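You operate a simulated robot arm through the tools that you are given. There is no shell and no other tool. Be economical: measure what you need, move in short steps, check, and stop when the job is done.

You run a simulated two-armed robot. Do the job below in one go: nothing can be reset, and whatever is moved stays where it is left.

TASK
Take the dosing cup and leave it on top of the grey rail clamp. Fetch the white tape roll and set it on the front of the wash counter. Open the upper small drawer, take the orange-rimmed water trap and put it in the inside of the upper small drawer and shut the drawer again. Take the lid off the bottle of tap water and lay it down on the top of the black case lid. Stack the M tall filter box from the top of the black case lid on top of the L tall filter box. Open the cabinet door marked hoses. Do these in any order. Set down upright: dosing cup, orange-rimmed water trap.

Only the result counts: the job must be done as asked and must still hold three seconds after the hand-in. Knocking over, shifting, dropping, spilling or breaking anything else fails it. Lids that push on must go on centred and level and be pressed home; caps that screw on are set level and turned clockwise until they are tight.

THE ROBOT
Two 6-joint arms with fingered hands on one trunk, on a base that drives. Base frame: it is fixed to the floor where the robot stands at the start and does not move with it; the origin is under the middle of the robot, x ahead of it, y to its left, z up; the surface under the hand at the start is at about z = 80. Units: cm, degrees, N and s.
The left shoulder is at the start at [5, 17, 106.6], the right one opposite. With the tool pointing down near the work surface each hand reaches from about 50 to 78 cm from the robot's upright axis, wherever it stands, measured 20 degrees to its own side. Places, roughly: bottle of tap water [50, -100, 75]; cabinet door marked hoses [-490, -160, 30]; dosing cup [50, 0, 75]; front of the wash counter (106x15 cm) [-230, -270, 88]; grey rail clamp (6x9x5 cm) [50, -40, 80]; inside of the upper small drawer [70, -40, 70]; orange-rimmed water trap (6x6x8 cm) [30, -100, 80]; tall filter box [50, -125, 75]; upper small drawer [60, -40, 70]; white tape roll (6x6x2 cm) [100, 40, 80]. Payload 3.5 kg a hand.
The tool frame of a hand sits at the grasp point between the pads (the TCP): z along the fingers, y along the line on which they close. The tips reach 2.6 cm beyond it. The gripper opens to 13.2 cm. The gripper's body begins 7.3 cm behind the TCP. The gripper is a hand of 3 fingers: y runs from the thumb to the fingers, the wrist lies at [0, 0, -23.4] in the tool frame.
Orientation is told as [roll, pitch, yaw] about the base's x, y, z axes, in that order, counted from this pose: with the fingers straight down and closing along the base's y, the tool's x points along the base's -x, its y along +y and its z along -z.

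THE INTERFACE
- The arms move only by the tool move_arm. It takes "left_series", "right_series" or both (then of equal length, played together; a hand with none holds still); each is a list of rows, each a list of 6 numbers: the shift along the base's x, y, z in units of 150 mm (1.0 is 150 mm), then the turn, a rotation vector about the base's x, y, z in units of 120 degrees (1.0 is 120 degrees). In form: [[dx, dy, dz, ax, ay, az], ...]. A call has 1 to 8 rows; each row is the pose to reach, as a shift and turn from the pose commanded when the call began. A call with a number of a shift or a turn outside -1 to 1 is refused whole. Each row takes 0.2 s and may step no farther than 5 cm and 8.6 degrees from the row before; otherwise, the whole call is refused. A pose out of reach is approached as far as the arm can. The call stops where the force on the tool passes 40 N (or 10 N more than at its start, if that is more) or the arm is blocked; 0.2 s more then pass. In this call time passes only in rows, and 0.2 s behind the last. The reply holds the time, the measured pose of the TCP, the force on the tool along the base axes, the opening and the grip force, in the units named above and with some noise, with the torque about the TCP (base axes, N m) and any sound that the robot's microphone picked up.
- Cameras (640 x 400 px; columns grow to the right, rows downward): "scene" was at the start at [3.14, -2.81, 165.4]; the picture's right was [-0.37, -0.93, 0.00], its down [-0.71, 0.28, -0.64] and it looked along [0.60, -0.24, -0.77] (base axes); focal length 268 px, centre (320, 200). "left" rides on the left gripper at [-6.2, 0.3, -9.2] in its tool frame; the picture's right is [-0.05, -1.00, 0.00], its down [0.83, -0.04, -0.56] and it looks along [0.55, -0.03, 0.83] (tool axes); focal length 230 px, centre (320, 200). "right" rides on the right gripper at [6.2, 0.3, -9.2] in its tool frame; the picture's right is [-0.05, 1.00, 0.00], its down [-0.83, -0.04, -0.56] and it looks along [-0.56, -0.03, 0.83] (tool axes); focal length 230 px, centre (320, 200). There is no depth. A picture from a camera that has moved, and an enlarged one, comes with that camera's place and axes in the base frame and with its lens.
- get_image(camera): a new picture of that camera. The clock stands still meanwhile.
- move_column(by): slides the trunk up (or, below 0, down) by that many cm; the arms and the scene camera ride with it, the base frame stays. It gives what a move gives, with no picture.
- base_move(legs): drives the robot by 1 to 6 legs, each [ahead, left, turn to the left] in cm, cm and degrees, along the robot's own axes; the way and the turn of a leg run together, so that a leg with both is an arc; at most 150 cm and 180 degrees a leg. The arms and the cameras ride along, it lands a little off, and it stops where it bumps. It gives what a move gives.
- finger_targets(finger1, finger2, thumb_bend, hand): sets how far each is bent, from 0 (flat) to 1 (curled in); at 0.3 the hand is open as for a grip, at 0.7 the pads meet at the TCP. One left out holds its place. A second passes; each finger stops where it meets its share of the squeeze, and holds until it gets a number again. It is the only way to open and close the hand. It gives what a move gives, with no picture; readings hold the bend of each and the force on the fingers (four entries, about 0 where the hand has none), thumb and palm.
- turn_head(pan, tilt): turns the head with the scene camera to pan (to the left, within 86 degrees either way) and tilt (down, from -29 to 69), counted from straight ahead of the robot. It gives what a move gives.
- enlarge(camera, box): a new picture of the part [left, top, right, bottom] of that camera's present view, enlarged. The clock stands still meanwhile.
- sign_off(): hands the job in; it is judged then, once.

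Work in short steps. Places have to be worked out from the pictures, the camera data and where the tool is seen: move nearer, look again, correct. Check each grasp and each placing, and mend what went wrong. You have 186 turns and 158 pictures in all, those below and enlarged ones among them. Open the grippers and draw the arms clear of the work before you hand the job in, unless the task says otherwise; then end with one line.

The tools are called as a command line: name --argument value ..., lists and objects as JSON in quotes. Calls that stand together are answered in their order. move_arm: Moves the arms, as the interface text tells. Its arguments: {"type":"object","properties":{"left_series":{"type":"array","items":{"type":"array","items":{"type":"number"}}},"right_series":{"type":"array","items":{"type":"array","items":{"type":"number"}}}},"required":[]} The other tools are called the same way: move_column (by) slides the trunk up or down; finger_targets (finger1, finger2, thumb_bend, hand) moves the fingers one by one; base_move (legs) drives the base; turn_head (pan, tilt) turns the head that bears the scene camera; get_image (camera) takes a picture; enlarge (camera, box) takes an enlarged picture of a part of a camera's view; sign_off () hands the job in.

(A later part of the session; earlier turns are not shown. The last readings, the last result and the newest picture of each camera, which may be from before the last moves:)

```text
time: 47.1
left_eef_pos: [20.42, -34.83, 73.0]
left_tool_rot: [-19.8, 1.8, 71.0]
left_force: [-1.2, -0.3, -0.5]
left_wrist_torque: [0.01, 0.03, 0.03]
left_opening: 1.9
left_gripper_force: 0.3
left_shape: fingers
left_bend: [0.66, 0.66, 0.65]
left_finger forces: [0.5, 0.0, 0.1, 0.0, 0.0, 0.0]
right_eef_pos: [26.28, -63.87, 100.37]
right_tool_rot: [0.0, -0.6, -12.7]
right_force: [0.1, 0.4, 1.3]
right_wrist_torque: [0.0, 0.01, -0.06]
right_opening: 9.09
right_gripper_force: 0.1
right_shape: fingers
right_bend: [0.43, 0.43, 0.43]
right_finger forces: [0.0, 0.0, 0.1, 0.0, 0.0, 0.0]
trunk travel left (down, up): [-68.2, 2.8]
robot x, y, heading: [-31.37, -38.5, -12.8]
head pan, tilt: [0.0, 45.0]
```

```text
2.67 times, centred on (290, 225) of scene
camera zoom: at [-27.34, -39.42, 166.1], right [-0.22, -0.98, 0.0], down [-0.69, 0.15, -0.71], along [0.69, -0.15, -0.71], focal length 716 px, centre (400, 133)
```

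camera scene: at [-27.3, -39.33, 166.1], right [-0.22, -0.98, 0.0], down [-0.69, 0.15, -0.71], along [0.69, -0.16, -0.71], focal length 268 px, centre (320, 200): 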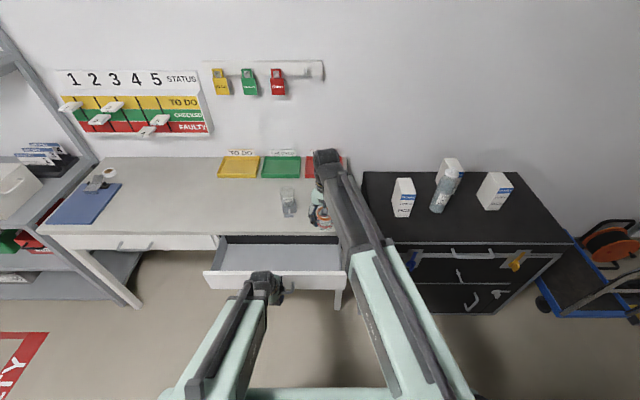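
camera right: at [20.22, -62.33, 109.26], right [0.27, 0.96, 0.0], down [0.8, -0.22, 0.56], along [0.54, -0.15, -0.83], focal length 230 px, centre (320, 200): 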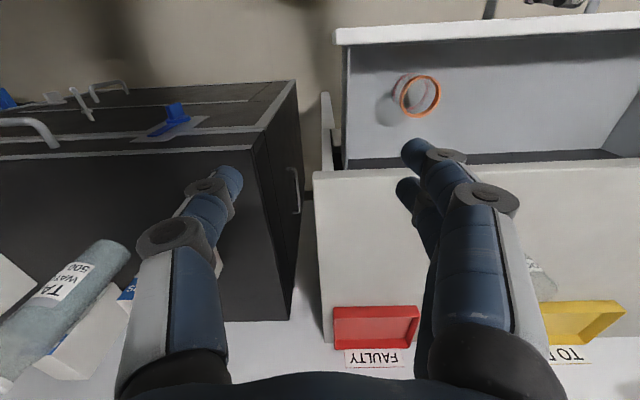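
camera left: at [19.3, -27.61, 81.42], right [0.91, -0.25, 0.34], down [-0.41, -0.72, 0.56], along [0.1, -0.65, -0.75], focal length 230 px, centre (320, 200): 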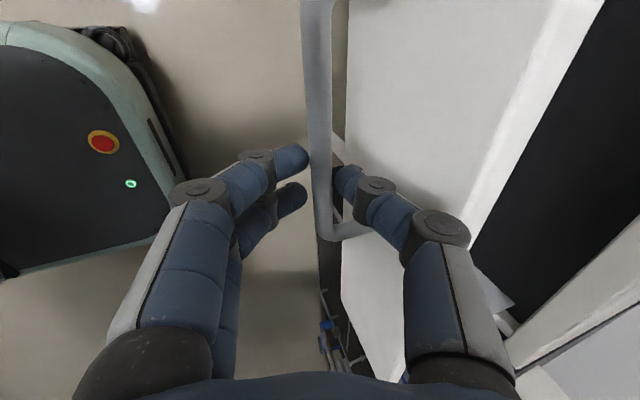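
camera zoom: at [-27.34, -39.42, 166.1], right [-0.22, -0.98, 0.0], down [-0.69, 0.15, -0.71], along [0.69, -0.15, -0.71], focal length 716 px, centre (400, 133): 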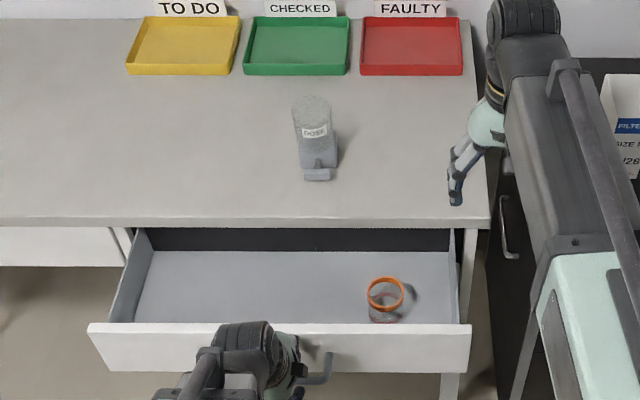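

Trap stands upright in the drawer. I'll push the drawer shut slowly with the left hand.

move_arm --left_series '[[0.09, -0.02, 0, 0, 0, 0], [0.2, -0.045, 0, 0, 0, 0], [0.32, -0.072, 0, 0, 0, 0], [0.44, -0.099, 0, 0, 0, 0], [0.56, -0.126, 0, 0, 0, 0], [0.68, -0.153, 0, 0, 0, 0], [0.8, -0.18, 0, 0, 0, 0], [0.92, -0.207, 0, 0, 0, 0]]'

get_image --camera "left"

```text
time: 48.9
left_eef_pos: [34.37, -37.92, 72.96]
left_tool_rot: [-19.7, 1.8, 70.9]
left_force: [0.3, -0.2, -0.2]
left_wrist_torque: [0.0, 0.0, -0.03]
left_opening: 1.9
left_gripper_force: 0.1
left_shape: fingers
left_bend: [0.66, 0.66, 0.65]
left_finger forces: [0.1, 0.0, 0.0, 0.1, 0.0, 0.0]
right_eef_pos: [26.23, -63.86, 100.16]
right_tool_rot: [-0.1, -0.7, -12.6]
right_force: [-0.6, -1.0, 0.5]
right_wrist_torque: [-0.02, -0.04, 0.01]
right_opening: 9.1
right_gripper_force: 0.1
right_shape: fingers
right_bend: [0.43, 0.43, 0.43]
right_finger forces: [0.1, 0.0, 0.1, 0.1, 0.0, 0.1]
trunk travel left (down, up): [-68.2, 2.8]
robot x, y, heading: [-31.12, -38.81, -12.7]
head pan, tilt: [0.0, 45.0]
```

```text
102 pictures are left
camera left: at [33.18, -30.8, 81.33], right [0.91, -0.25, 0.34], down [-0.41, -0.72, 0.56], along [0.1, -0.65, -0.75], focal length 230 px, centre (320, 200)
```

left: 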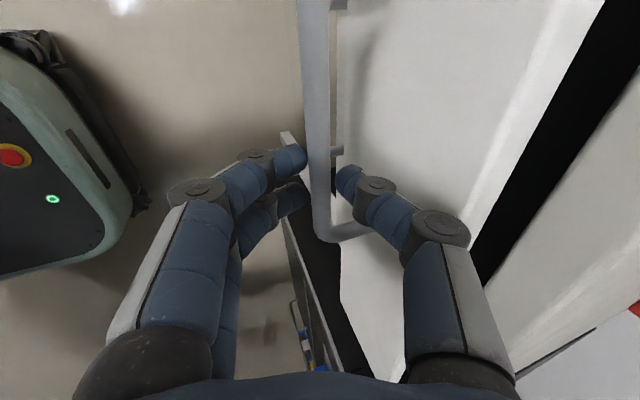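

About 4–5 cm remain. I'll push on until it seats.

move_arm --left_series '[[0.1, -0.023, 0, 0, 0, 0], [0.18, -0.04, 0, 0, 0, 0], [0.24, -0.054, 0, 0, 0, 0], [0.29, -0.065, 0, 0, 0, 0], [0.33, -0.074, 0, 0, 0, 0], [0.37, -0.083, 0, 0, 0, 0]]'

get_image --camera "left"

```text
time: 50.2
left_eef_pos: [38.54, -38.81, 72.56]
left_tool_rot: [-18.8, 1.9, 70.8]
left_force: [-17.3, 4.4, -2.1]
left_wrist_torque: [-0.18, -0.75, -0.02]
left_opening: 1.46
left_gripper_force: 9.9
left_shape: fingers
left_bend: [0.66, 0.66, 0.65]
left_finger forces: [0.1, 0.0, 0.0, 0.1, 20.0, 0.0]
right_eef_pos: [26.19, -63.88, 100.22]
right_tool_rot: [-0.1, -0.7, -12.5]
right_force: [0.3, -0.4, -0.1]
right_wrist_torque: [0.0, 0.04, -0.05]
right_opening: 9.09
right_gripper_force: 0.0
right_shape: fingers
right_bend: [0.43, 0.43, 0.43]
right_finger forces: [0.0, 0.0, 0.0, 0.0, 0.1, 0.1]
trunk travel left (down, up): [-68.2, 2.8]
robot x, y, heading: [-31.32, -38.29, -12.5]
head pan, tilt: [0.0, 45.0]
stopped in row 6 (left hand): the force on the tool passed its limit at 43 N (the readings are from after the stop); the commanded pose is now the measured one
```

```text
101 pictures are left
camera left: at [37.64, -31.73, 81.0], right [0.91, -0.25, 0.32], down [-0.4, -0.72, 0.57], along [0.09, -0.65, -0.76], focal length 230 px, centre (320, 200)
```

left: 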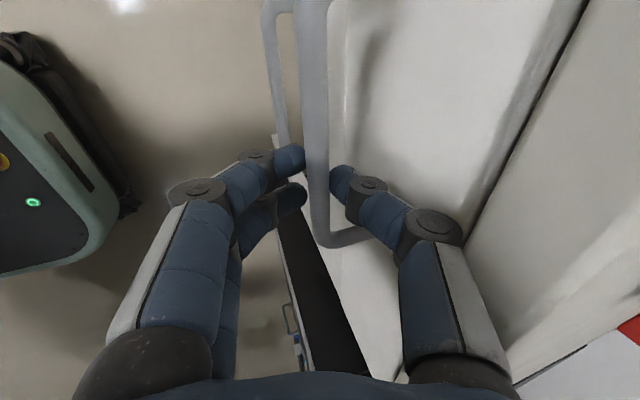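

The drawer is shut (same pose and force as when closed before). I'll open the fingers, free the thumb and withdraw along the tool axis.

finger_targets --hand "left" --finger1 0.35 --finger2 0.35

move_arm --left_series '[[-0.03, 0.007, 0, 0, 0, 0], [-0.085, 0.02, 0.17, 0, 0, 0], [-0.15, 0.042, 0.36, 0, 0, 0], [-0.215, 0.064, 0.55, 0, 0, 0], [-0.3, 0.08, 0.8, 0, 0, 0], [-0.4, 0.09, 1.0, 0, 0, 0]]'

get_image --camera "left"

enlarge --camera "scene" --box '[190, 150, 390, 300]'

```text
time: 51.2
left_eef_pos: [38.74, -38.87, 72.74]
left_tool_rot: [-19.0, 2.0, 70.8]
left_force: [-19.8, 2.9, -14.8]
left_wrist_torque: [-0.06, -0.57, -0.06]
left_opening: 6.15
left_gripper_force: 15.5
left_shape: fingers
left_bend: [0.35, 0.35, 0.64]
left_finger forces: [0.0, 0.1, 0.1, 0.0, 31.6, 0.0]
right_eef_pos: [26.17, -63.78, 100.19]
right_tool_rot: [-0.1, -0.7, -12.6]
right_force: [0.1, 0.0, 0.2]
right_wrist_torque: [0.0, 0.02, 0.01]
right_opening: 9.1
right_gripper_force: 0.1
right_shape: fingers
right_bend: [0.43, 0.43, 0.43]
right_finger forces: [0.1, 0.0, 0.0, 0.0, 0.0, 0.0]
trunk travel left (down, up): [-68.2, 2.8]
robot x, y, heading: [-31.51, -38.41, -12.7]
head pan, tilt: [0.0, 45.0]
```

```text
time: 52.6
left_eef_pos: [32.78, -37.52, 87.79]
left_tool_rot: [-19.2, 2.0, 70.7]
left_force: [0.6, 1.1, 0.1]
left_wrist_torque: [-0.02, 0.03, 0.01]
left_opening: 6.8
left_gripper_force: 0.1
left_shape: fingers
left_bend: [0.35, 0.35, 0.65]
left_finger forces: [0.0, 0.0, 0.1, 0.0, 0.0, 0.1]
right_eef_pos: [26.3, -63.88, 100.15]
right_tool_rot: [0.0, -0.7, -12.7]
right_force: [0.1, -0.6, 0.0]
right_wrist_torque: [0.03, -0.01, -0.01]
right_opening: 9.11
right_gripper_force: 0.0
right_shape: fingers
right_bend: [0.43, 0.43, 0.43]
right_finger forces: [0.0, 0.0, 0.0, 0.0, 0.1, 0.0]
trunk travel left (down, up): [-68.2, 2.8]
robot x, y, heading: [-31.32, -38.62, -12.5]
head pan, tilt: [0.0, 45.0]
```

```text
100 pictures are left
camera left: at [31.82, -30.51, 96.06], right [0.91, -0.25, 0.33], down [-0.4, -0.72, 0.57], along [0.09, -0.65, -0.76], focal length 230 px, centre (320, 200)
```

left: 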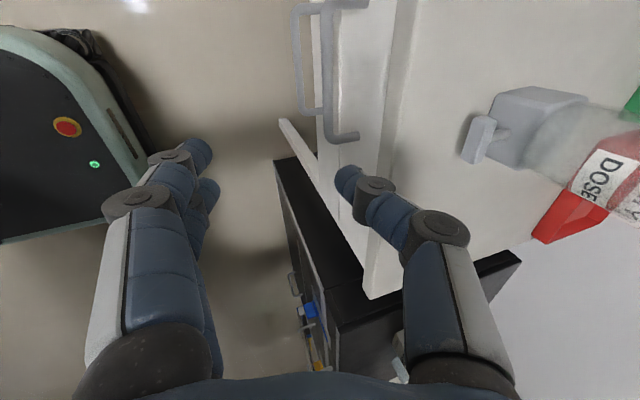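

```text
2.67 times, centred on (290, 225) of scene
camera zoom: at [-27.4, -39.35, 166.1], right [-0.22, -0.98, 0.0], down [-0.69, 0.15, -0.71], along [0.69, -0.15, -0.71], focal length 716 px, centre (400, 133)
```

zoom: 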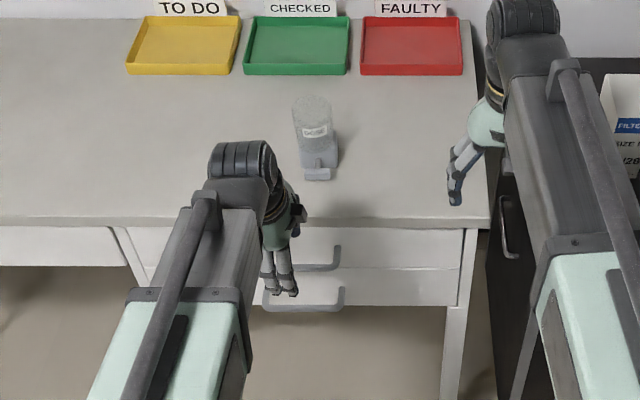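

Drawer shut, cup still standing. I'll raise both arms, unwinding the left hand.

move_arm --left_series '[[0, 0, 0.2, 0.0142, 0.009, -0.0674], [0, 0, 0.4, 0.0284, 0.018, -0.1349], [0, 0, 0.6, 0.0427, 0.0269, -0.2023], [0, 0, 0.8, 0.0569, 0.0359, -0.2697], [0, 0, 1.0, 0.0711, 0.0449, -0.3372], [0, 0, 1.0, 0.0853, 0.0539, -0.4046], [0, 0, 1.0, 0.0995, 0.0629, -0.4721], [0, 0, 1.0, 0.1137, 0.0718, -0.5395]]' --right_series '[[0, 0, 0.2, 0, 0, 0], [0, 0, 0.4, 0, 0, 0], [0, 0, 0.6, 0, 0, 0], [0, 0, 0.8, 0, 0, 0], [0, 0, 1.0, 0, 0, 0], [0, 0, 1.0, 0, 0, 0], [0, 0, 1.0, 0, 0, 0], [0, 0, 1.0, 0, 0, 0]]'

move_arm --left_series '[[0, 0, 0.2, 0.0142, 0.009, -0.0674], [0, 0, 0.4, 0.0284, 0.018, -0.1349], [0, 0, 0.6, 0.0427, 0.0269, -0.2023]]'

base_move --legs '[[0, -15, 0], [20, 0, 0]]'

get_image --camera "right"

get_image --camera "scene"

```text
time: 54.4
left_eef_pos: [32.86, -37.49, 102.77]
left_tool_rot: [-4.0, 0.3, 5.9]
left_force: [1.3, -0.7, 0.1]
left_wrist_torque: [-0.01, -0.03, -0.01]
left_opening: 6.78
left_gripper_force: 0.1
left_shape: fingers
left_bend: [0.35, 0.35, 0.65]
left_finger forces: [0.1, 0.1, 0.0, 0.0, 0.0, 0.1]
right_eef_pos: [26.4, -63.95, 115.13]
right_tool_rot: [-0.1, -0.7, -12.7]
right_force: [0.5, 0.1, -0.4]
right_wrist_torque: [-0.02, -0.02, -0.04]
right_opening: 9.12
right_gripper_force: 0.2
right_shape: fingers
right_bend: [0.43, 0.43, 0.43]
right_finger forces: [0.0, 0.1, 0.0, 0.0, 0.0, 0.0]
trunk travel left (down, up): [-68.2, 2.8]
robot x, y, heading: [-31.29, -38.59, -12.5]
head pan, tilt: [0.0, 45.0]
```

```text
time: 55.2
left_eef_pos: [32.74, -37.36, 111.57]
left_tool_rot: [0.6, 4.0, -18.1]
left_force: [-0.1, -0.8, -0.3]
left_wrist_torque: [0.0, 0.03, 0.05]
left_opening: 6.81
left_gripper_force: 0.2
left_shape: fingers
left_bend: [0.35, 0.35, 0.65]
left_finger forces: [0.1, 0.0, 0.1, 0.1, 0.0, 0.1]
right_eef_pos: [26.36, -63.81, 115.04]
right_tool_rot: [-0.1, -0.7, -12.5]
right_force: [0.5, 0.6, 0.7]
right_wrist_torque: [0.01, -0.01, -0.02]
right_opening: 9.11
right_gripper_force: 0.2
right_shape: fingers
right_bend: [0.43, 0.43, 0.43]
right_finger forces: [0.0, 0.0, 0.0, 0.1, 0.0, 0.0]
trunk travel left (down, up): [-68.2, 2.8]
robot x, y, heading: [-31.26, -38.52, -12.8]
head pan, tilt: [0.0, 45.0]
```

```text
time: 57.8
left_eef_pos: [48.78, -56.37, 111.29]
left_tool_rot: [0.6, 4.1, -18.0]
left_force: [0.9, 0.4, 0.7]
left_wrist_torque: [0.06, 0.04, 0.01]
left_opening: 6.81
left_gripper_force: 0.0
left_shape: fingers
left_bend: [0.35, 0.35, 0.65]
left_finger forces: [0.1, 0.1, 0.0, 0.0, 0.0, 0.0]
right_eef_pos: [42.34, -82.87, 115.14]
right_tool_rot: [-0.1, -0.7, -12.6]
right_force: [0.3, -0.3, 0.1]
right_wrist_torque: [0.01, 0.06, 0.03]
right_opening: 9.1
right_gripper_force: 0.1
right_shape: fingers
right_bend: [0.43, 0.43, 0.43]
right_finger forces: [0.0, 0.0, 0.0, 0.0, 0.0, 0.0]
trunk travel left (down, up): [-68.2, 2.8]
robot x, y, heading: [-15.55, -57.6, -12.4]
head pan, tilt: [0.0, 45.0]
```

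```text
98 pictures are left
camera right: at [36.3, -81.27, 124.07], right [0.27, 0.96, 0.0], down [0.8, -0.22, 0.56], along [0.54, -0.15, -0.83], focal length 230 px, centre (320, 200)
```

right: 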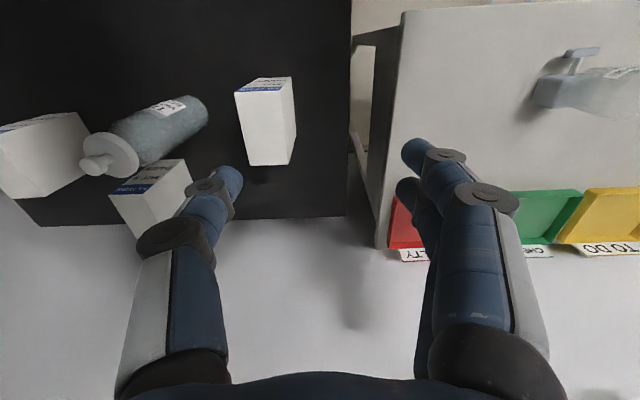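

```text
97 pictures are left
camera scene: at [-11.3, -58.45, 166.09], right [-0.22, -0.98, 0.0], down [-0.69, 0.15, -0.71], along [0.69, -0.15, -0.71], focal length 268 px, centre (320, 200)
```

scene: 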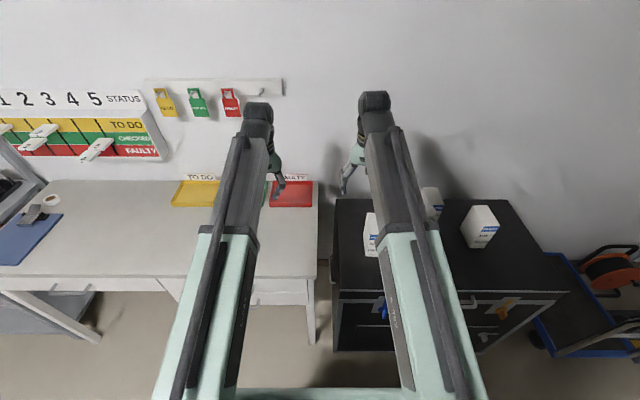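

I'll enlarge the right view on the M box for its geometry.

enlarge --camera "right" --box '[200, 50, 340, 190]'

enlarge --camera "right" --box '[0, 70, 220, 240]'

```text
2.86 times, centred on (270, 120) of right
camera zoom: at [36.3, -81.27, 124.07], right [0.27, 0.96, 0.0], down [0.8, -0.22, 0.56], along [0.54, -0.15, -0.83], focal length 657 px, centre (463, 429)
```

zoom: 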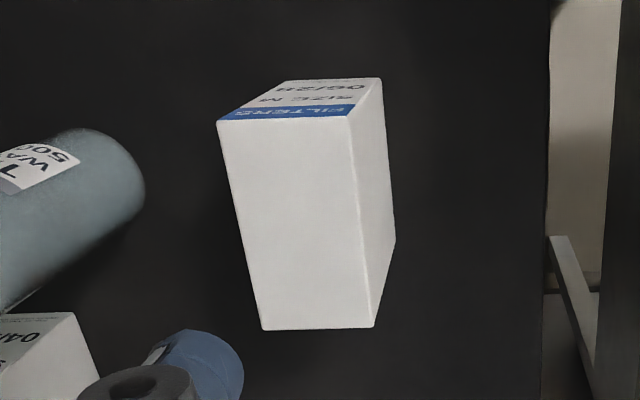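

```text
2.35 times, centred on (110, 155) of right
camera zoom: at [36.3, -81.27, 124.07], right [0.27, 0.96, 0.0], down [0.8, -0.22, 0.56], along [0.54, -0.15, -0.83], focal length 541 px, centre (814, 306)
```

zoom: 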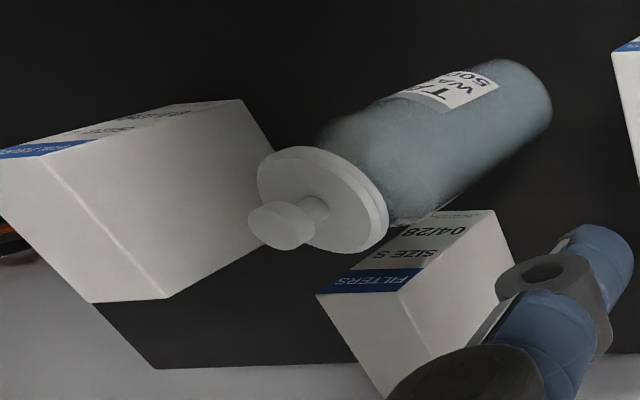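

M box: about 5.6×9.8×14 cm, centre [43.3, -91.0], top z≈93.7. L box: same footprint, centre ≈[38.5, -131.4]. I'll bring the right hand over M.

move_arm --right_series '[[0.03, -0.27, 0, 0, 0, 0], [0.064, -0.54, 0, 0, 0, 0], [0.064, -0.54, -0.33, 0, 0, 0], [0.064, -0.54, -0.66, 0, 0, 0], [0.064, -0.54, -0.99, 0, 0, 0]]'

get_image --camera "right"

```text
time: 59.0
left_eef_pos: [48.68, -56.27, 111.44]
left_tool_rot: [0.7, 4.0, -17.9]
left_force: [0.0, 0.4, 0.7]
left_wrist_torque: [0.05, 0.01, 0.01]
left_opening: 6.82
left_gripper_force: 0.2
left_shape: fingers
left_bend: [0.35, 0.35, 0.65]
left_finger forces: [0.1, 0.1, 0.0, 0.1, 0.0, 0.0]
right_eef_pos: [43.29, -91.29, 100.16]
right_tool_rot: [-0.1, -0.7, -12.6]
right_force: [-0.3, 0.2, -0.2]
right_wrist_torque: [-0.01, 0.0, -0.02]
right_opening: 9.13
right_gripper_force: 0.0
right_shape: fingers
right_bend: [0.43, 0.43, 0.43]
right_finger forces: [0.0, 0.0, 0.0, 0.0, 0.0, 0.0]
trunk travel left (down, up): [-68.2, 2.8]
robot x, y, heading: [-15.21, -57.75, -12.5]
head pan, tilt: [0.0, 45.0]
```

```text
94 pictures are left
camera right: at [37.2, -89.61, 109.16], right [0.27, 0.96, 0.0], down [0.79, -0.22, 0.57], along [0.54, -0.15, -0.82], focal length 230 px, centre (320, 200)
```

right: 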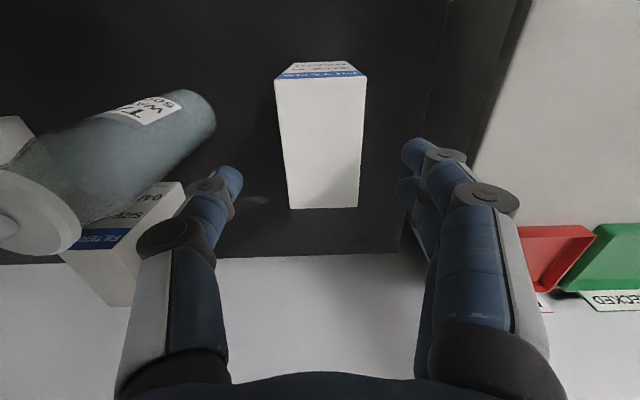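

Aligned. I'll descend to z≈88 and grip the box.

move_arm --right_series '[[0, 0.005, -0.27, 0, 0, 0], [0, 0.005, -0.54, 0, 0, 0], [0, 0.005, -0.8, 0, 0, 0]]'

finger_targets --hand "right" --finger1 0.65 --finger2 0.65 --thumb_bend 0.65

get_image --camera "right"

```text
time: 59.8
left_eef_pos: [48.67, -56.28, 111.45]
left_tool_rot: [0.6, 4.2, -17.9]
left_force: [0.3, 0.6, 0.0]
left_wrist_torque: [-0.01, 0.02, -0.02]
left_opening: 6.78
left_gripper_force: 0.0
left_shape: fingers
left_bend: [0.35, 0.35, 0.65]
left_finger forces: [0.0, 0.1, 0.1, 0.0, 0.0, 0.1]
right_eef_pos: [43.13, -91.0, 87.98]
right_tool_rot: [-0.1, -0.6, -12.5]
right_force: [-0.5, 0.3, -0.5]
right_wrist_torque: [0.0, 0.0, -0.02]
right_opening: 9.12
right_gripper_force: 0.7
right_shape: fingers
right_bend: [0.43, 0.43, 0.43]
right_finger forces: [0.1, 0.0, 0.0, 0.0, 0.6, 0.0]
trunk travel left (down, up): [-68.2, 2.8]
robot x, y, heading: [-15.65, -57.8, -12.4]
head pan, tilt: [0.0, 45.0]
```

```text
time: 60.8
left_eef_pos: [48.75, -56.34, 111.43]
left_tool_rot: [0.7, 4.0, -18.0]
left_force: [-0.6, 0.5, -0.4]
left_wrist_torque: [-0.02, 0.0, 0.01]
left_opening: 6.78
left_gripper_force: 0.1
left_shape: fingers
left_bend: [0.35, 0.35, 0.65]
left_finger forces: [0.1, 0.1, 0.1, 0.0, 0.0, 0.0]
right_eef_pos: [43.09, -90.91, 88.09]
right_tool_rot: [-0.1, -0.7, -12.5]
right_force: [0.0, -0.2, 0.1]
right_wrist_torque: [-0.01, 0.02, 0.02]
right_opening: 5.58
right_gripper_force: 17.2
right_shape: fingers
right_bend: [0.54, 0.54, 0.58]
right_finger forces: [9.0, 8.3, 0.0, 0.1, 17.6, 0.1]
trunk travel left (down, up): [-68.2, 2.8]
robot x, y, heading: [-15.16, -57.54, -12.6]
head pan, tilt: [0.0, 45.0]
```

```text
93 pictures are left
camera right: at [36.99, -89.37, 97.13], right [0.27, 0.96, 0.0], down [0.8, -0.22, 0.56], along [0.54, -0.15, -0.83], focal length 230 px, centre (320, 200)
```

right: 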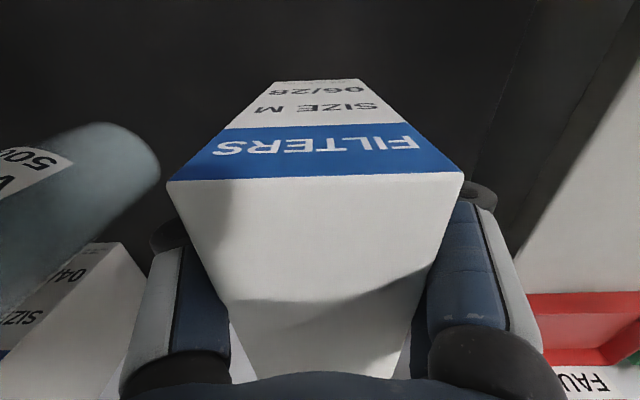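

Box gripped at 17 N. I'll lift it high, raising the left arm too, then go round the bottle with the base.

move_arm --right_series '[[0, 0, 0.15, 0, 0, 0], [0, 0, 0.4, 0, 0, 0], [0, 0, 0.7, 0, 0, 0], [0, 0, 1.0, 0, 0, 0]]' --left_series '[[0, 0, 0.15, 0, 0, 0], [0, 0, 0.3, 0, 0, 0], [0, 0, 0.45, 0, 0, 0], [0, 0, 0.6, 0, 0, 0]]'

move_arm --right_series '[[0, 0, 0.2, 0, 0, 0], [0, 0, 0.4, 0, 0, 0], [0, 0, 0.5, 0, 0, 0]]'

base_move --legs '[[-24, 0, 0], [0, -39, 0]]'

get_image --camera "scene"

get_image --camera "right"

```text
time: 61.8
left_eef_pos: [48.91, -56.39, 119.82]
left_tool_rot: [0.8, 3.4, -18.1]
left_force: [-0.2, 0.3, -0.9]
left_wrist_torque: [-0.01, 0.02, -0.03]
left_opening: 6.8
left_gripper_force: 0.1
left_shape: fingers
left_bend: [0.35, 0.35, 0.65]
left_finger forces: [0.0, 0.1, 0.0, 0.0, 0.0, 0.0]
left hand out of reach, approached as far as the arm can: row 4
right_eef_pos: [43.32, -91.03, 103.3]
right_tool_rot: [-0.1, -0.6, -12.5]
right_force: [0.2, -0.2, -1.4]
right_wrist_torque: [0.04, 0.02, 0.0]
right_opening: 5.61
right_gripper_force: 16.5
right_shape: fingers
right_bend: [0.54, 0.54, 0.58]
right_finger forces: [9.0, 8.2, 0.1, 0.0, 17.6, 0.0]
trunk travel left (down, up): [-68.2, 2.8]
robot x, y, heading: [-15.8, -57.75, -12.6]
head pan, tilt: [0.0, 45.0]
```

```text
time: 62.6
left_eef_pos: [48.8, -56.54, 119.87]
left_tool_rot: [0.7, 3.5, -18.0]
left_force: [0.8, 0.0, -0.2]
left_wrist_torque: [-0.03, -0.02, 0.01]
left_opening: 6.8
left_gripper_force: 0.0
left_shape: fingers
left_bend: [0.35, 0.35, 0.65]
left_finger forces: [0.0, 0.0, 0.1, 0.1, 0.1, 0.0]
right_eef_pos: [43.09, -90.98, 110.73]
right_tool_rot: [-0.1, -0.6, -12.6]
right_force: [0.3, -0.3, -1.3]
right_wrist_torque: [0.0, 0.01, -0.02]
right_opening: 5.58
right_gripper_force: 17.3
right_shape: fingers
right_bend: [0.54, 0.54, 0.58]
right_finger forces: [9.1, 8.3, 0.1, 0.1, 17.6, 0.0]
trunk travel left (down, up): [-68.2, 2.8]
robot x, y, heading: [-15.21, -57.48, -12.7]
head pan, tilt: [0.0, 45.0]
```

```text
time: 66.4
left_eef_pos: [17.19, -89.05, 119.79]
left_tool_rot: [0.8, 3.6, -18.1]
left_force: [0.0, -0.9, -0.6]
left_wrist_torque: [0.03, 0.0, -0.03]
left_opening: 6.78
left_gripper_force: 0.0
left_shape: fingers
left_bend: [0.35, 0.35, 0.65]
left_finger forces: [0.1, 0.1, 0.1, 0.0, 0.1, 0.0]
right_eef_pos: [11.47, -123.49, 110.72]
right_tool_rot: [-0.1, -0.7, -12.6]
right_force: [0.5, 0.0, -1.7]
right_wrist_torque: [-0.01, 0.0, 0.02]
right_opening: 5.58
right_gripper_force: 18.0
right_shape: fingers
right_bend: [0.54, 0.54, 0.58]
right_finger forces: [9.1, 8.2, 0.0, 0.0, 17.6, 0.0]
trunk travel left (down, up): [-68.2, 2.8]
robot x, y, heading: [-46.88, -90.1, -12.8]
head pan, tilt: [0.0, 45.0]
```

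```text
92 pictures are left
camera scene: at [-43.19, -91.01, 166.1], right [-0.22, -0.98, 0.0], down [-0.69, 0.15, -0.71], along [0.69, -0.15, -0.71], focal length 268 px, centre (320, 200)
```

scene: 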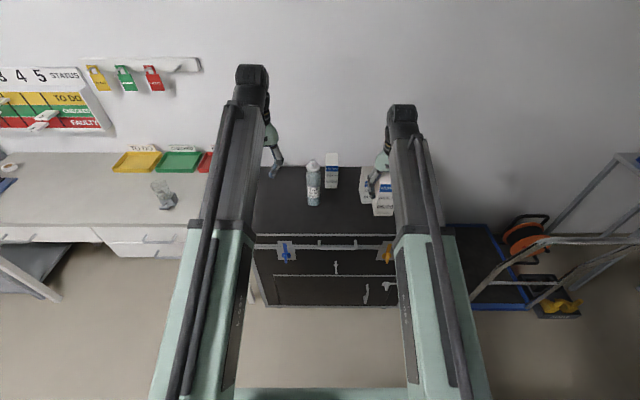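

```text
91 pictures are left
camera right: at [5.4, -121.96, 119.75], right [0.27, 0.96, 0.0], down [0.8, -0.22, 0.56], along [0.54, -0.15, -0.83], focal length 230 px, centre (320, 200)
```

right: 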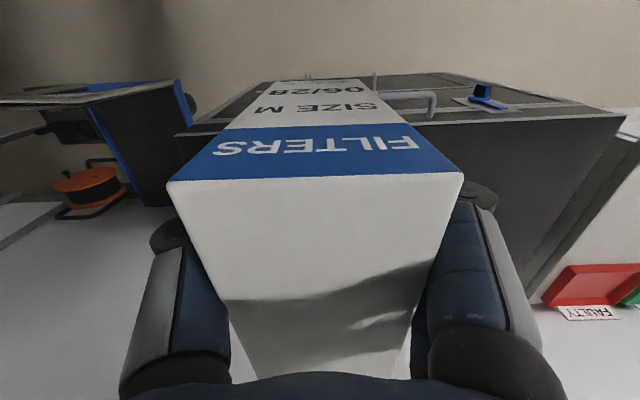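

I'll enlarge the scene view to see the L box relative to the held box.

enlarge --camera "scene" --box '[280, 130, 430, 240]'

enlarge --camera "left" --box '[320, 0, 640, 200]'

```text
3.64 times, centred on (355, 185) of scene
camera zoom: at [-43.19, -91.01, 166.1], right [-0.22, -0.98, 0.0], down [-0.69, 0.15, -0.71], along [0.69, -0.15, -0.71], focal length 976 px, centre (193, 254)
```

zoom: 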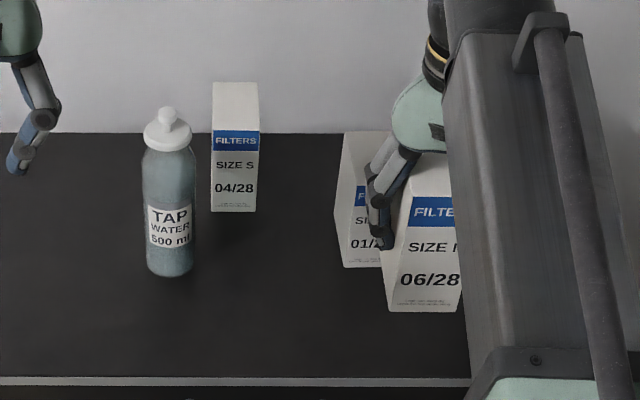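

```text
2.00 times, centred on (480, 100) of left
camera zoom: at [23.62, -90.98, 128.72], right [-0.26, -0.97, -0.02], down [-0.77, 0.2, 0.6], along [-0.58, 0.17, -0.8], focal length 460 px, centre (0, 400)
```

zoom: 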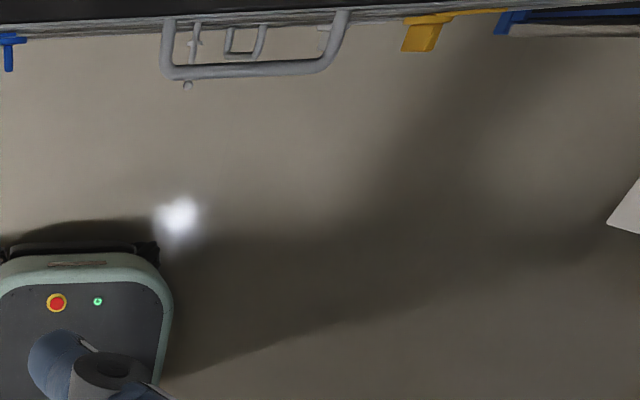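

L box confirmed at centre ≈[38.5, -131.2], top ≈93.2. I'll drive forward 24 cm and slide 2 cm right.

base_move --legs '[[24, -2, 0]]'

enlarge --camera "scene" --box '[280, 130, 480, 280]'

get_image --camera "left"

```text
time: 68.2
left_eef_pos: [40.67, -95.88, 119.76]
left_tool_rot: [0.6, 3.6, -17.8]
left_force: [-0.1, -0.5, 0.3]
left_wrist_torque: [0.0, 0.01, 0.0]
left_opening: 6.83
left_gripper_force: 0.1
left_shape: fingers
left_bend: [0.35, 0.35, 0.65]
left_finger forces: [0.1, 0.0, 0.0, 0.0, 0.0, 0.1]
right_eef_pos: [35.14, -130.46, 110.64]
right_tool_rot: [-0.1, -0.6, -12.4]
right_force: [1.0, -0.6, -1.6]
right_wrist_torque: [0.04, 0.05, -0.02]
right_opening: 5.59
right_gripper_force: 17.7
right_shape: fingers
right_bend: [0.54, 0.54, 0.58]
right_finger forces: [9.0, 8.3, 0.1, 0.1, 17.6, 0.0]
trunk travel left (down, up): [-68.2, 2.8]
robot x, y, heading: [-24.3, -97.12, -12.3]
head pan, tilt: [0.0, 45.0]
```

```text
2.67 times, centred on (380, 205) of scene
camera zoom: at [-19.64, -98.13, 166.09], right [-0.21, -0.98, 0.0], down [-0.69, 0.15, -0.71], along [0.69, -0.15, -0.71], focal length 716 px, centre (160, 187)
```

zoom: 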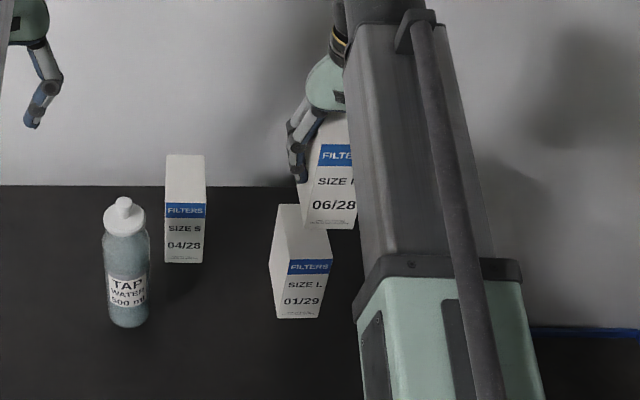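

```text
87 pictures are left
camera left: at [47.12, -97.92, 128.63], right [-0.26, -0.97, -0.02], down [-0.77, 0.2, 0.61], along [-0.58, 0.17, -0.8], focal length 230 px, centre (320, 200)
```

left: 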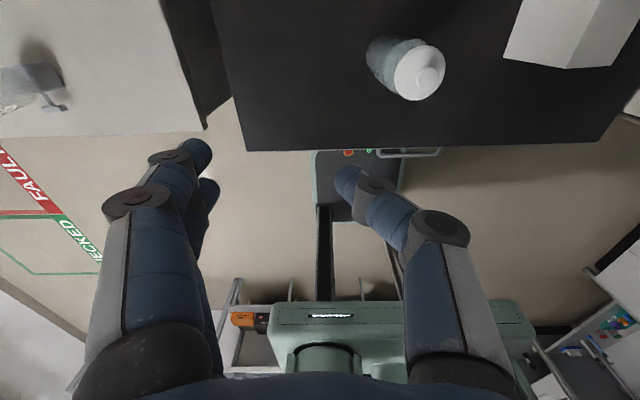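

I'll align above L and lower to about 1.5 cm above it.

move_arm --right_series '[[0.223, -0.04, 0, 0, 0, 0], [0.223, -0.04, -0.25, 0, 0, 0], [0.223, -0.04, -0.45, 0, 0, 0]]'

enlarge --camera "scene" --box '[340, 160, 440, 260]'

get_image --camera "right"

```text
time: 69.0
left_eef_pos: [40.58, -95.92, 119.86]
left_tool_rot: [0.7, 3.4, -17.9]
left_force: [1.1, -0.2, 0.2]
left_wrist_torque: [-0.06, 0.01, -0.02]
left_opening: 6.81
left_gripper_force: 0.0
left_shape: fingers
left_bend: [0.35, 0.35, 0.65]
left_finger forces: [0.1, 0.0, 0.0, 0.0, 0.0, 0.0]
right_eef_pos: [38.34, -131.12, 103.87]
right_tool_rot: [0.0, -0.8, -12.4]
right_force: [-0.1, 0.3, -2.3]
right_wrist_torque: [-0.01, 0.04, 0.02]
right_opening: 5.58
right_gripper_force: 17.1
right_shape: fingers
right_bend: [0.54, 0.54, 0.58]
right_finger forces: [9.0, 8.3, 0.0, 0.0, 17.7, 0.1]
trunk travel left (down, up): [-68.2, 2.8]
robot x, y, heading: [-24.09, -97.57, -12.5]
head pan, tilt: [0.0, 45.0]
```

```text
4.00 times, centred on (390, 210) of scene
camera zoom: at [-19.75, -98.1, 166.1], right [-0.21, -0.98, 0.0], down [-0.69, 0.15, -0.71], along [0.69, -0.15, -0.71], focal length 1074 px, centre (40, 160)
```

zoom: 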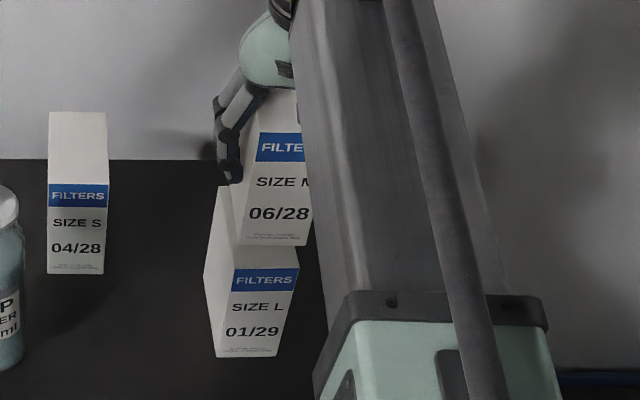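

```text
85 pictures are left
camera right: at [32.31, -129.61, 112.96], right [0.27, 0.96, 0.0], down [0.8, -0.22, 0.56], along [0.54, -0.15, -0.83], focal length 230 px, centre (320, 200)
```

right: 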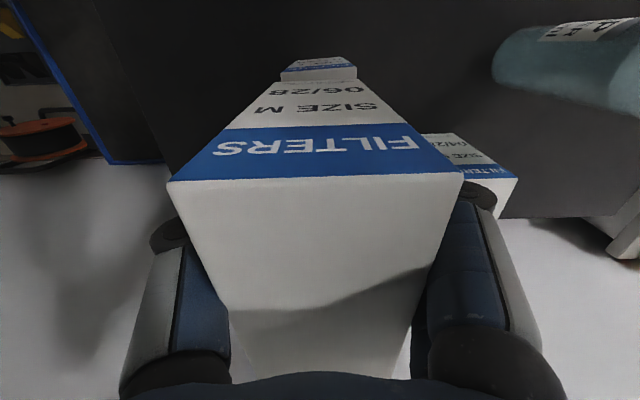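

M is about 0.5 cm too far forward and slightly right. I'll correct and lower until contact.

move_arm --right_series '[[-0.03, 0.02, 0, 0, 0, 0], [-0.03, 0.02, -0.06, 0, 0, 0], [-0.03, 0.02, -0.1, 0, 0, 0], [-0.03, 0.02, -0.13, 0, 0, 0]]'

get_image --camera "right"

```text
time: 70.0
left_eef_pos: [40.63, -95.97, 119.85]
left_tool_rot: [0.8, 3.5, -17.9]
left_force: [-0.1, -0.6, 0.8]
left_wrist_torque: [0.0, 0.01, 0.0]
left_opening: 6.81
left_gripper_force: 0.1
left_shape: fingers
left_bend: [0.35, 0.35, 0.65]
left_finger forces: [0.0, 0.1, 0.0, 0.1, 0.0, 0.0]
right_eef_pos: [37.83, -130.86, 102.09]
right_tool_rot: [-0.1, -0.7, -12.5]
right_force: [0.5, 0.4, -2.0]
right_wrist_torque: [-0.01, 0.03, -0.03]
right_opening: 5.6
right_gripper_force: 17.7
right_shape: fingers
right_bend: [0.54, 0.54, 0.58]
right_finger forces: [9.2, 8.3, 0.0, 0.1, 17.6, 0.0]
trunk travel left (down, up): [-68.2, 2.8]
robot x, y, heading: [-24.25, -97.36, -12.2]
head pan, tilt: [0.0, 45.0]
```

```text
84 pictures are left
camera right: at [31.76, -129.26, 111.1], right [0.27, 0.96, 0.0], down [0.8, -0.22, 0.57], along [0.54, -0.15, -0.82], focal length 230 px, centre (320, 200)
```

right: 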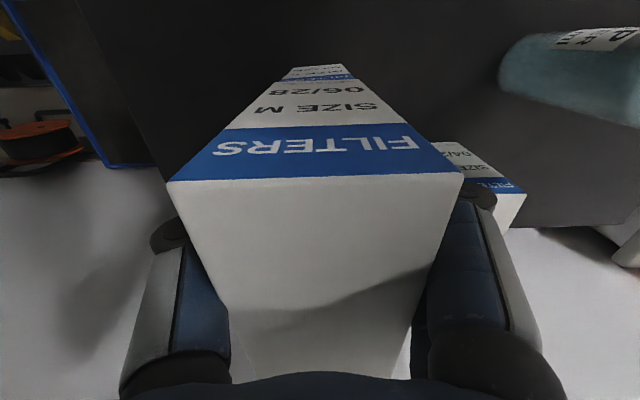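

Front edges now coincide. I'll continue down in fine steps to contact.

move_arm --right_series '[[0, 0, -0.02, 0, 0, 0], [0, 0, -0.04, 0, 0, 0], [0, 0, -0.06, 0, 0, 0]]'

enlarge --camera "scene" --box '[340, 160, 440, 260]'

```text
time: 70.8
left_eef_pos: [40.28, -95.88, 119.83]
left_tool_rot: [0.7, 3.4, -17.9]
left_force: [-0.4, 0.2, -0.8]
left_wrist_torque: [-0.04, 0.01, 0.03]
left_opening: 6.81
left_gripper_force: 0.0
left_shape: fingers
left_bend: [0.35, 0.35, 0.65]
left_finger forces: [0.1, 0.0, 0.0, 0.1, 0.0, 0.0]
right_eef_pos: [37.82, -130.87, 101.47]
right_tool_rot: [-0.1, -0.9, -12.5]
right_force: [1.4, -1.1, 21.6]
right_wrist_torque: [0.34, -0.01, -0.03]
right_opening: 5.54
right_gripper_force: 21.9
right_shape: fingers
right_bend: [0.55, 0.55, 0.59]
right_finger forces: [10.8, 9.9, 0.0, 0.0, 22.9, 0.0]
trunk travel left (down, up): [-68.2, 2.8]
robot x, y, heading: [-23.92, -97.28, -12.5]
head pan, tilt: [0.0, 45.0]
```

```text
4.00 times, centred on (390, 210) of scene
camera zoom: at [-20.0, -97.99, 166.15], right [-0.21, -0.98, 0.0], down [-0.69, 0.15, -0.71], along [0.69, -0.15, -0.71], focal length 1074 px, centre (40, 160)
```

zoom: 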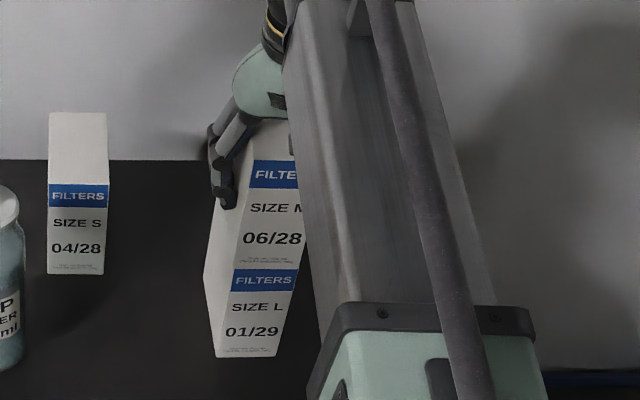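

Aligned and in contact. I'll ease off and release, then rise.

move_arm --right_series '[[0, 0, 0.015, 0, 0, 0]]'

finger_targets --hand "right" --finger1 0.4 --finger2 0.4 --thumb_bend 0.4

move_arm --right_series '[[0, 0, 0.25, 0, 0, 0], [0, 0, 0.5, 0, 0, 0], [0, 0, 0.75, 0, 0, 0], [0, 0, 1.0, 0, 0, 0]]'

get_image --camera "right"

```text
time: 71.2
left_eef_pos: [40.47, -95.93, 119.91]
left_tool_rot: [0.6, 3.5, -17.9]
left_force: [-0.8, 0.0, 0.1]
left_wrist_torque: [-0.03, 0.01, -0.01]
left_opening: 6.79
left_gripper_force: 0.1
left_shape: fingers
left_bend: [0.35, 0.35, 0.65]
left_finger forces: [0.0, 0.0, 0.0, 0.0, 0.1, 0.1]
right_eef_pos: [37.66, -130.72, 101.42]
right_tool_rot: [-0.1, -0.6, -12.4]
right_force: [2.5, -1.5, 16.8]
right_wrist_torque: [0.3, -0.09, -0.04]
right_opening: 5.53
right_gripper_force: 20.8
right_shape: fingers
right_bend: [0.55, 0.55, 0.59]
right_finger forces: [10.4, 9.5, 0.1, 0.0, 22.3, 0.0]
trunk travel left (down, up): [-68.2, 2.8]
robot x, y, heading: [-24.23, -97.02, -12.3]
head pan, tilt: [0.0, 45.0]
```

```text
time: 72.2
left_eef_pos: [40.52, -95.91, 119.79]
left_tool_rot: [0.7, 3.5, -17.9]
left_force: [0.2, -0.1, -0.8]
left_wrist_torque: [0.04, -0.01, 0.04]
left_opening: 6.79
left_gripper_force: 0.0
left_shape: fingers
left_bend: [0.35, 0.35, 0.65]
left_finger forces: [0.0, 0.0, 0.0, 0.1, 0.1, 0.0]
right_eef_pos: [37.88, -130.72, 101.43]
right_tool_rot: [-0.1, -0.6, -12.4]
right_force: [0.1, 0.3, -0.6]
right_wrist_torque: [0.03, -0.01, -0.01]
right_opening: 10.13
right_gripper_force: 0.2
right_shape: fingers
right_bend: [0.4, 0.4, 0.4]
right_finger forces: [0.1, 0.0, 0.0, 0.0, 0.3, 0.1]
trunk travel left (down, up): [-68.2, 2.8]
robot x, y, heading: [-23.91, -97.7, -12.6]
head pan, tilt: [0.0, 45.0]
```

```text
time: 73.2
left_eef_pos: [40.52, -95.88, 119.86]
left_tool_rot: [0.7, 3.5, -17.9]
left_force: [0.3, -0.1, 0.1]
left_wrist_torque: [0.02, -0.03, 0.04]
left_opening: 6.8
left_gripper_force: 0.1
left_shape: fingers
left_bend: [0.35, 0.35, 0.65]
left_finger forces: [0.0, 0.0, 0.0, 0.0, 0.0, 0.0]
right_eef_pos: [37.7, -130.95, 116.55]
right_tool_rot: [0.0, -0.7, -12.4]
right_force: [-0.2, 0.1, 0.7]
right_wrist_torque: [0.02, 0.02, 0.02]
right_opening: 10.11
right_gripper_force: 0.0
right_shape: fingers
right_bend: [0.4, 0.4, 0.4]
right_finger forces: [0.0, 0.1, 0.0, 0.0, 0.1, 0.0]
trunk travel left (down, up): [-68.2, 2.8]
robot x, y, heading: [-24.23, -97.16, -12.5]
head pan, tilt: [0.0, 45.0]
```

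```text
82 pictures are left
camera right: at [31.58, -129.3, 125.57], right [0.27, 0.96, 0.0], down [0.8, -0.22, 0.57], along [0.54, -0.15, -0.82], focal length 230 px, centre (320, 200)
```

right: 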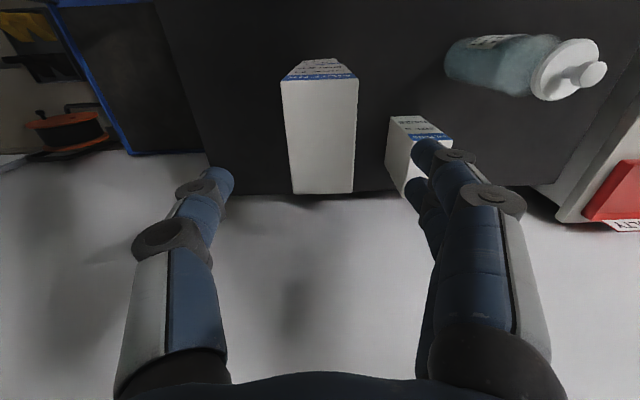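

Stack stands. Now I'll look at the bottle's lid up close.

enlarge --camera "right" --box '[430, 20, 640, 130]'

enlarge --camera "scene" --box '[290, 180, 350, 260]'

enlarge --camera "left" --box '[340, 20, 460, 110]'

```text
3.05 times, centred on (535, 75) of right
camera zoom: at [31.58, -129.3, 125.57], right [0.27, 0.96, 0.0], down [0.8, -0.22, 0.57], along [0.54, -0.15, -0.82], focal length 701 px, centre (-335, 581)
```

zoom: 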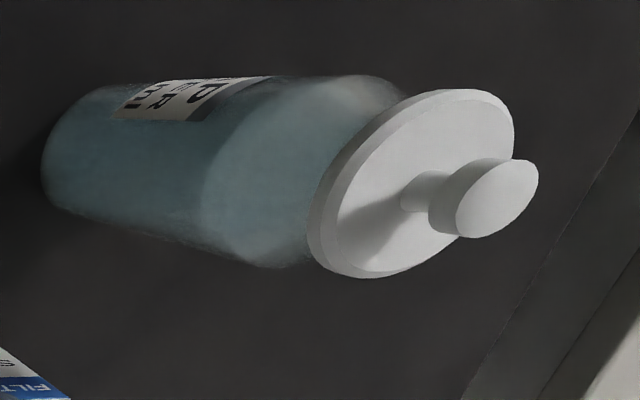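

```text
5.00 times, centred on (320, 220) of scene
camera zoom: at [-19.85, -98.06, 166.1], right [-0.21, -0.98, 0.0], down [-0.69, 0.15, -0.71], along [0.69, -0.15, -0.71], focal length 1342 px, centre (320, 100)
```

zoom: 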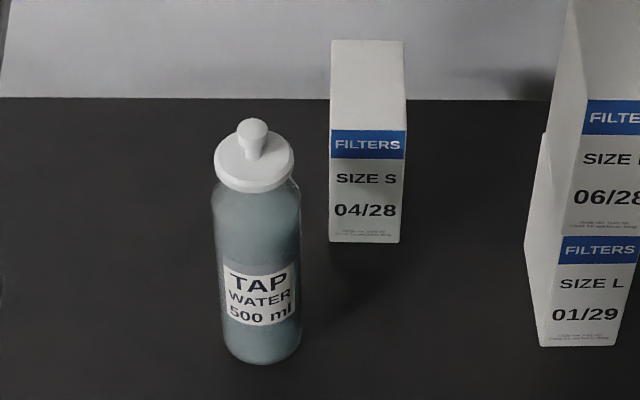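

```text
4.44 times, centred on (400, 65) of left
camera zoom: at [46.96, -97.87, 128.73], right [-0.26, -0.97, -0.02], down [-0.77, 0.2, 0.6], along [-0.58, 0.17, -0.8], focal length 1022 px, centre (-36, 800)
```

zoom: 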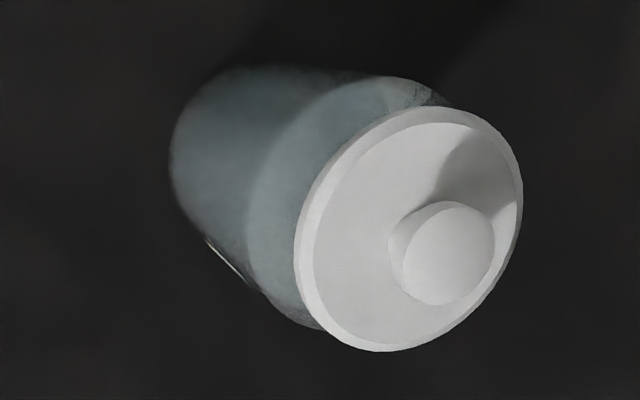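

The lid is a smooth disc with a knob, so it pulls straight off. I'll hold the bottle from the front with the left hand turned horizontal, and pull the knob with the right. First I'll back off and turn the left hand.

base_move --legs '[[-18, 0, 0]]'

finger_targets --hand "left" --finger1 0.32 --finger2 0.32 --thumb_bend 0.32

move_arm --left_series '[[0.03, -0.09, -0.125, -0.0262, -0.0659, -0.0044], [0.06, -0.18, -0.25, -0.0524, -0.1317, -0.0088], [0.09, -0.27, -0.375, -0.0786, -0.1976, -0.0133], [0.12, -0.36, -0.5, -0.1048, -0.2635, -0.0177], [0.15, -0.45, -0.625, -0.131, -0.3293, -0.0221], [0.18, -0.54, -0.75, -0.1572, -0.3952, -0.0265], [0.21, -0.63, -0.875, -0.1834, -0.461, -0.0309], [0.26, -0.74, -1.0, -0.2096, -0.5269, -0.0353]]'

get_image --camera "scene"

```text
time: 74.7
left_eef_pos: [22.44, -91.81, 120.02]
left_tool_rot: [0.7, 3.4, -17.8]
left_force: [-0.5, -0.4, 0.4]
left_wrist_torque: [-0.02, -0.01, 0.01]
left_opening: 6.81
left_gripper_force: 0.1
left_shape: fingers
left_bend: [0.35, 0.35, 0.65]
left_finger forces: [0.0, 0.0, 0.0, 0.0, 0.1, 0.1]
right_eef_pos: [19.66, -126.93, 116.5]
right_tool_rot: [-0.1, -0.7, -12.3]
right_force: [0.4, 0.0, 0.1]
right_wrist_torque: [0.0, -0.06, 0.0]
right_opening: 10.11
right_gripper_force: 0.0
right_shape: fingers
right_bend: [0.4, 0.4, 0.4]
right_finger forces: [0.0, 0.0, 0.0, 0.1, 0.0, 0.1]
trunk travel left (down, up): [-68.2, 2.8]
robot x, y, heading: [-41.68, -93.49, -12.4]
head pan, tilt: [0.0, 45.0]
```

```text
time: 75.7
left_eef_pos: [22.69, -91.85, 119.86]
left_tool_rot: [0.8, 3.4, -17.9]
left_force: [-0.5, -1.0, 0.1]
left_wrist_torque: [0.01, -0.04, -0.03]
left_opening: 12.76
left_gripper_force: 0.1
left_shape: fingers
left_bend: [0.32, 0.32, 0.32]
left_finger forces: [0.1, 0.0, 0.0, 0.0, 0.1, 0.1]
right_eef_pos: [19.88, -126.81, 116.51]
right_tool_rot: [-0.1, -0.7, -12.3]
right_force: [-0.5, -0.5, -0.3]
right_wrist_torque: [0.0, 0.04, -0.01]
right_opening: 10.12
right_gripper_force: 0.0
right_shape: fingers
right_bend: [0.4, 0.4, 0.4]
right_finger forces: [0.0, 0.1, 0.1, 0.0, 0.0, 0.0]
trunk travel left (down, up): [-68.2, 2.8]
robot x, y, heading: [-41.78, -93.26, -12.3]
head pan, tilt: [0.0, 45.0]
```

```text
time: 77.5
left_eef_pos: [26.6, -102.97, 104.95]
left_tool_rot: [-2.4, -64.6, -20.8]
left_force: [0.3, 1.1, 0.4]
left_wrist_torque: [0.0, 0.02, 0.04]
left_opening: 12.76
left_gripper_force: 0.0
left_shape: fingers
left_bend: [0.32, 0.32, 0.32]
left_finger forces: [0.0, 0.0, 0.1, 0.0, 0.0, 0.1]
right_eef_pos: [19.83, -126.97, 116.52]
right_tool_rot: [-0.2, -0.7, -12.4]
right_force: [0.8, 0.1, -0.5]
right_wrist_torque: [0.0, 0.02, -0.02]
right_opening: 10.14
right_gripper_force: 0.1
right_shape: fingers
right_bend: [0.4, 0.4, 0.4]
right_finger forces: [0.0, 0.0, 0.1, 0.0, 0.0, 0.1]
trunk travel left (down, up): [-68.2, 2.8]
robot x, y, heading: [-41.64, -93.1, -12.3]
head pan, tilt: [0.0, 45.0]
```

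```text
78 pictures are left
camera scene: at [-37.69, -94.16, 166.1], right [-0.21, -0.98, 0.0], down [-0.69, 0.15, -0.71], along [0.69, -0.15, -0.71], focal length 268 px, centre (320, 200)
```

scene: 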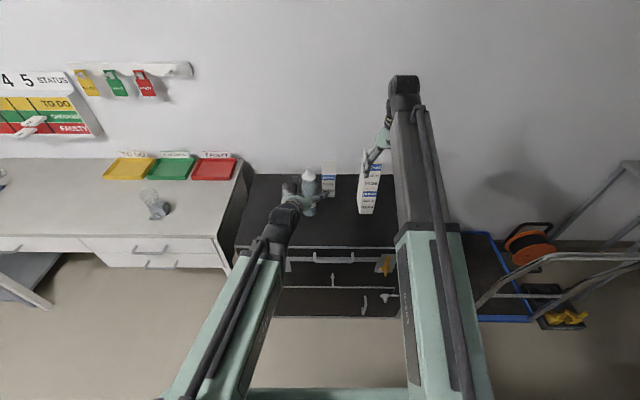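

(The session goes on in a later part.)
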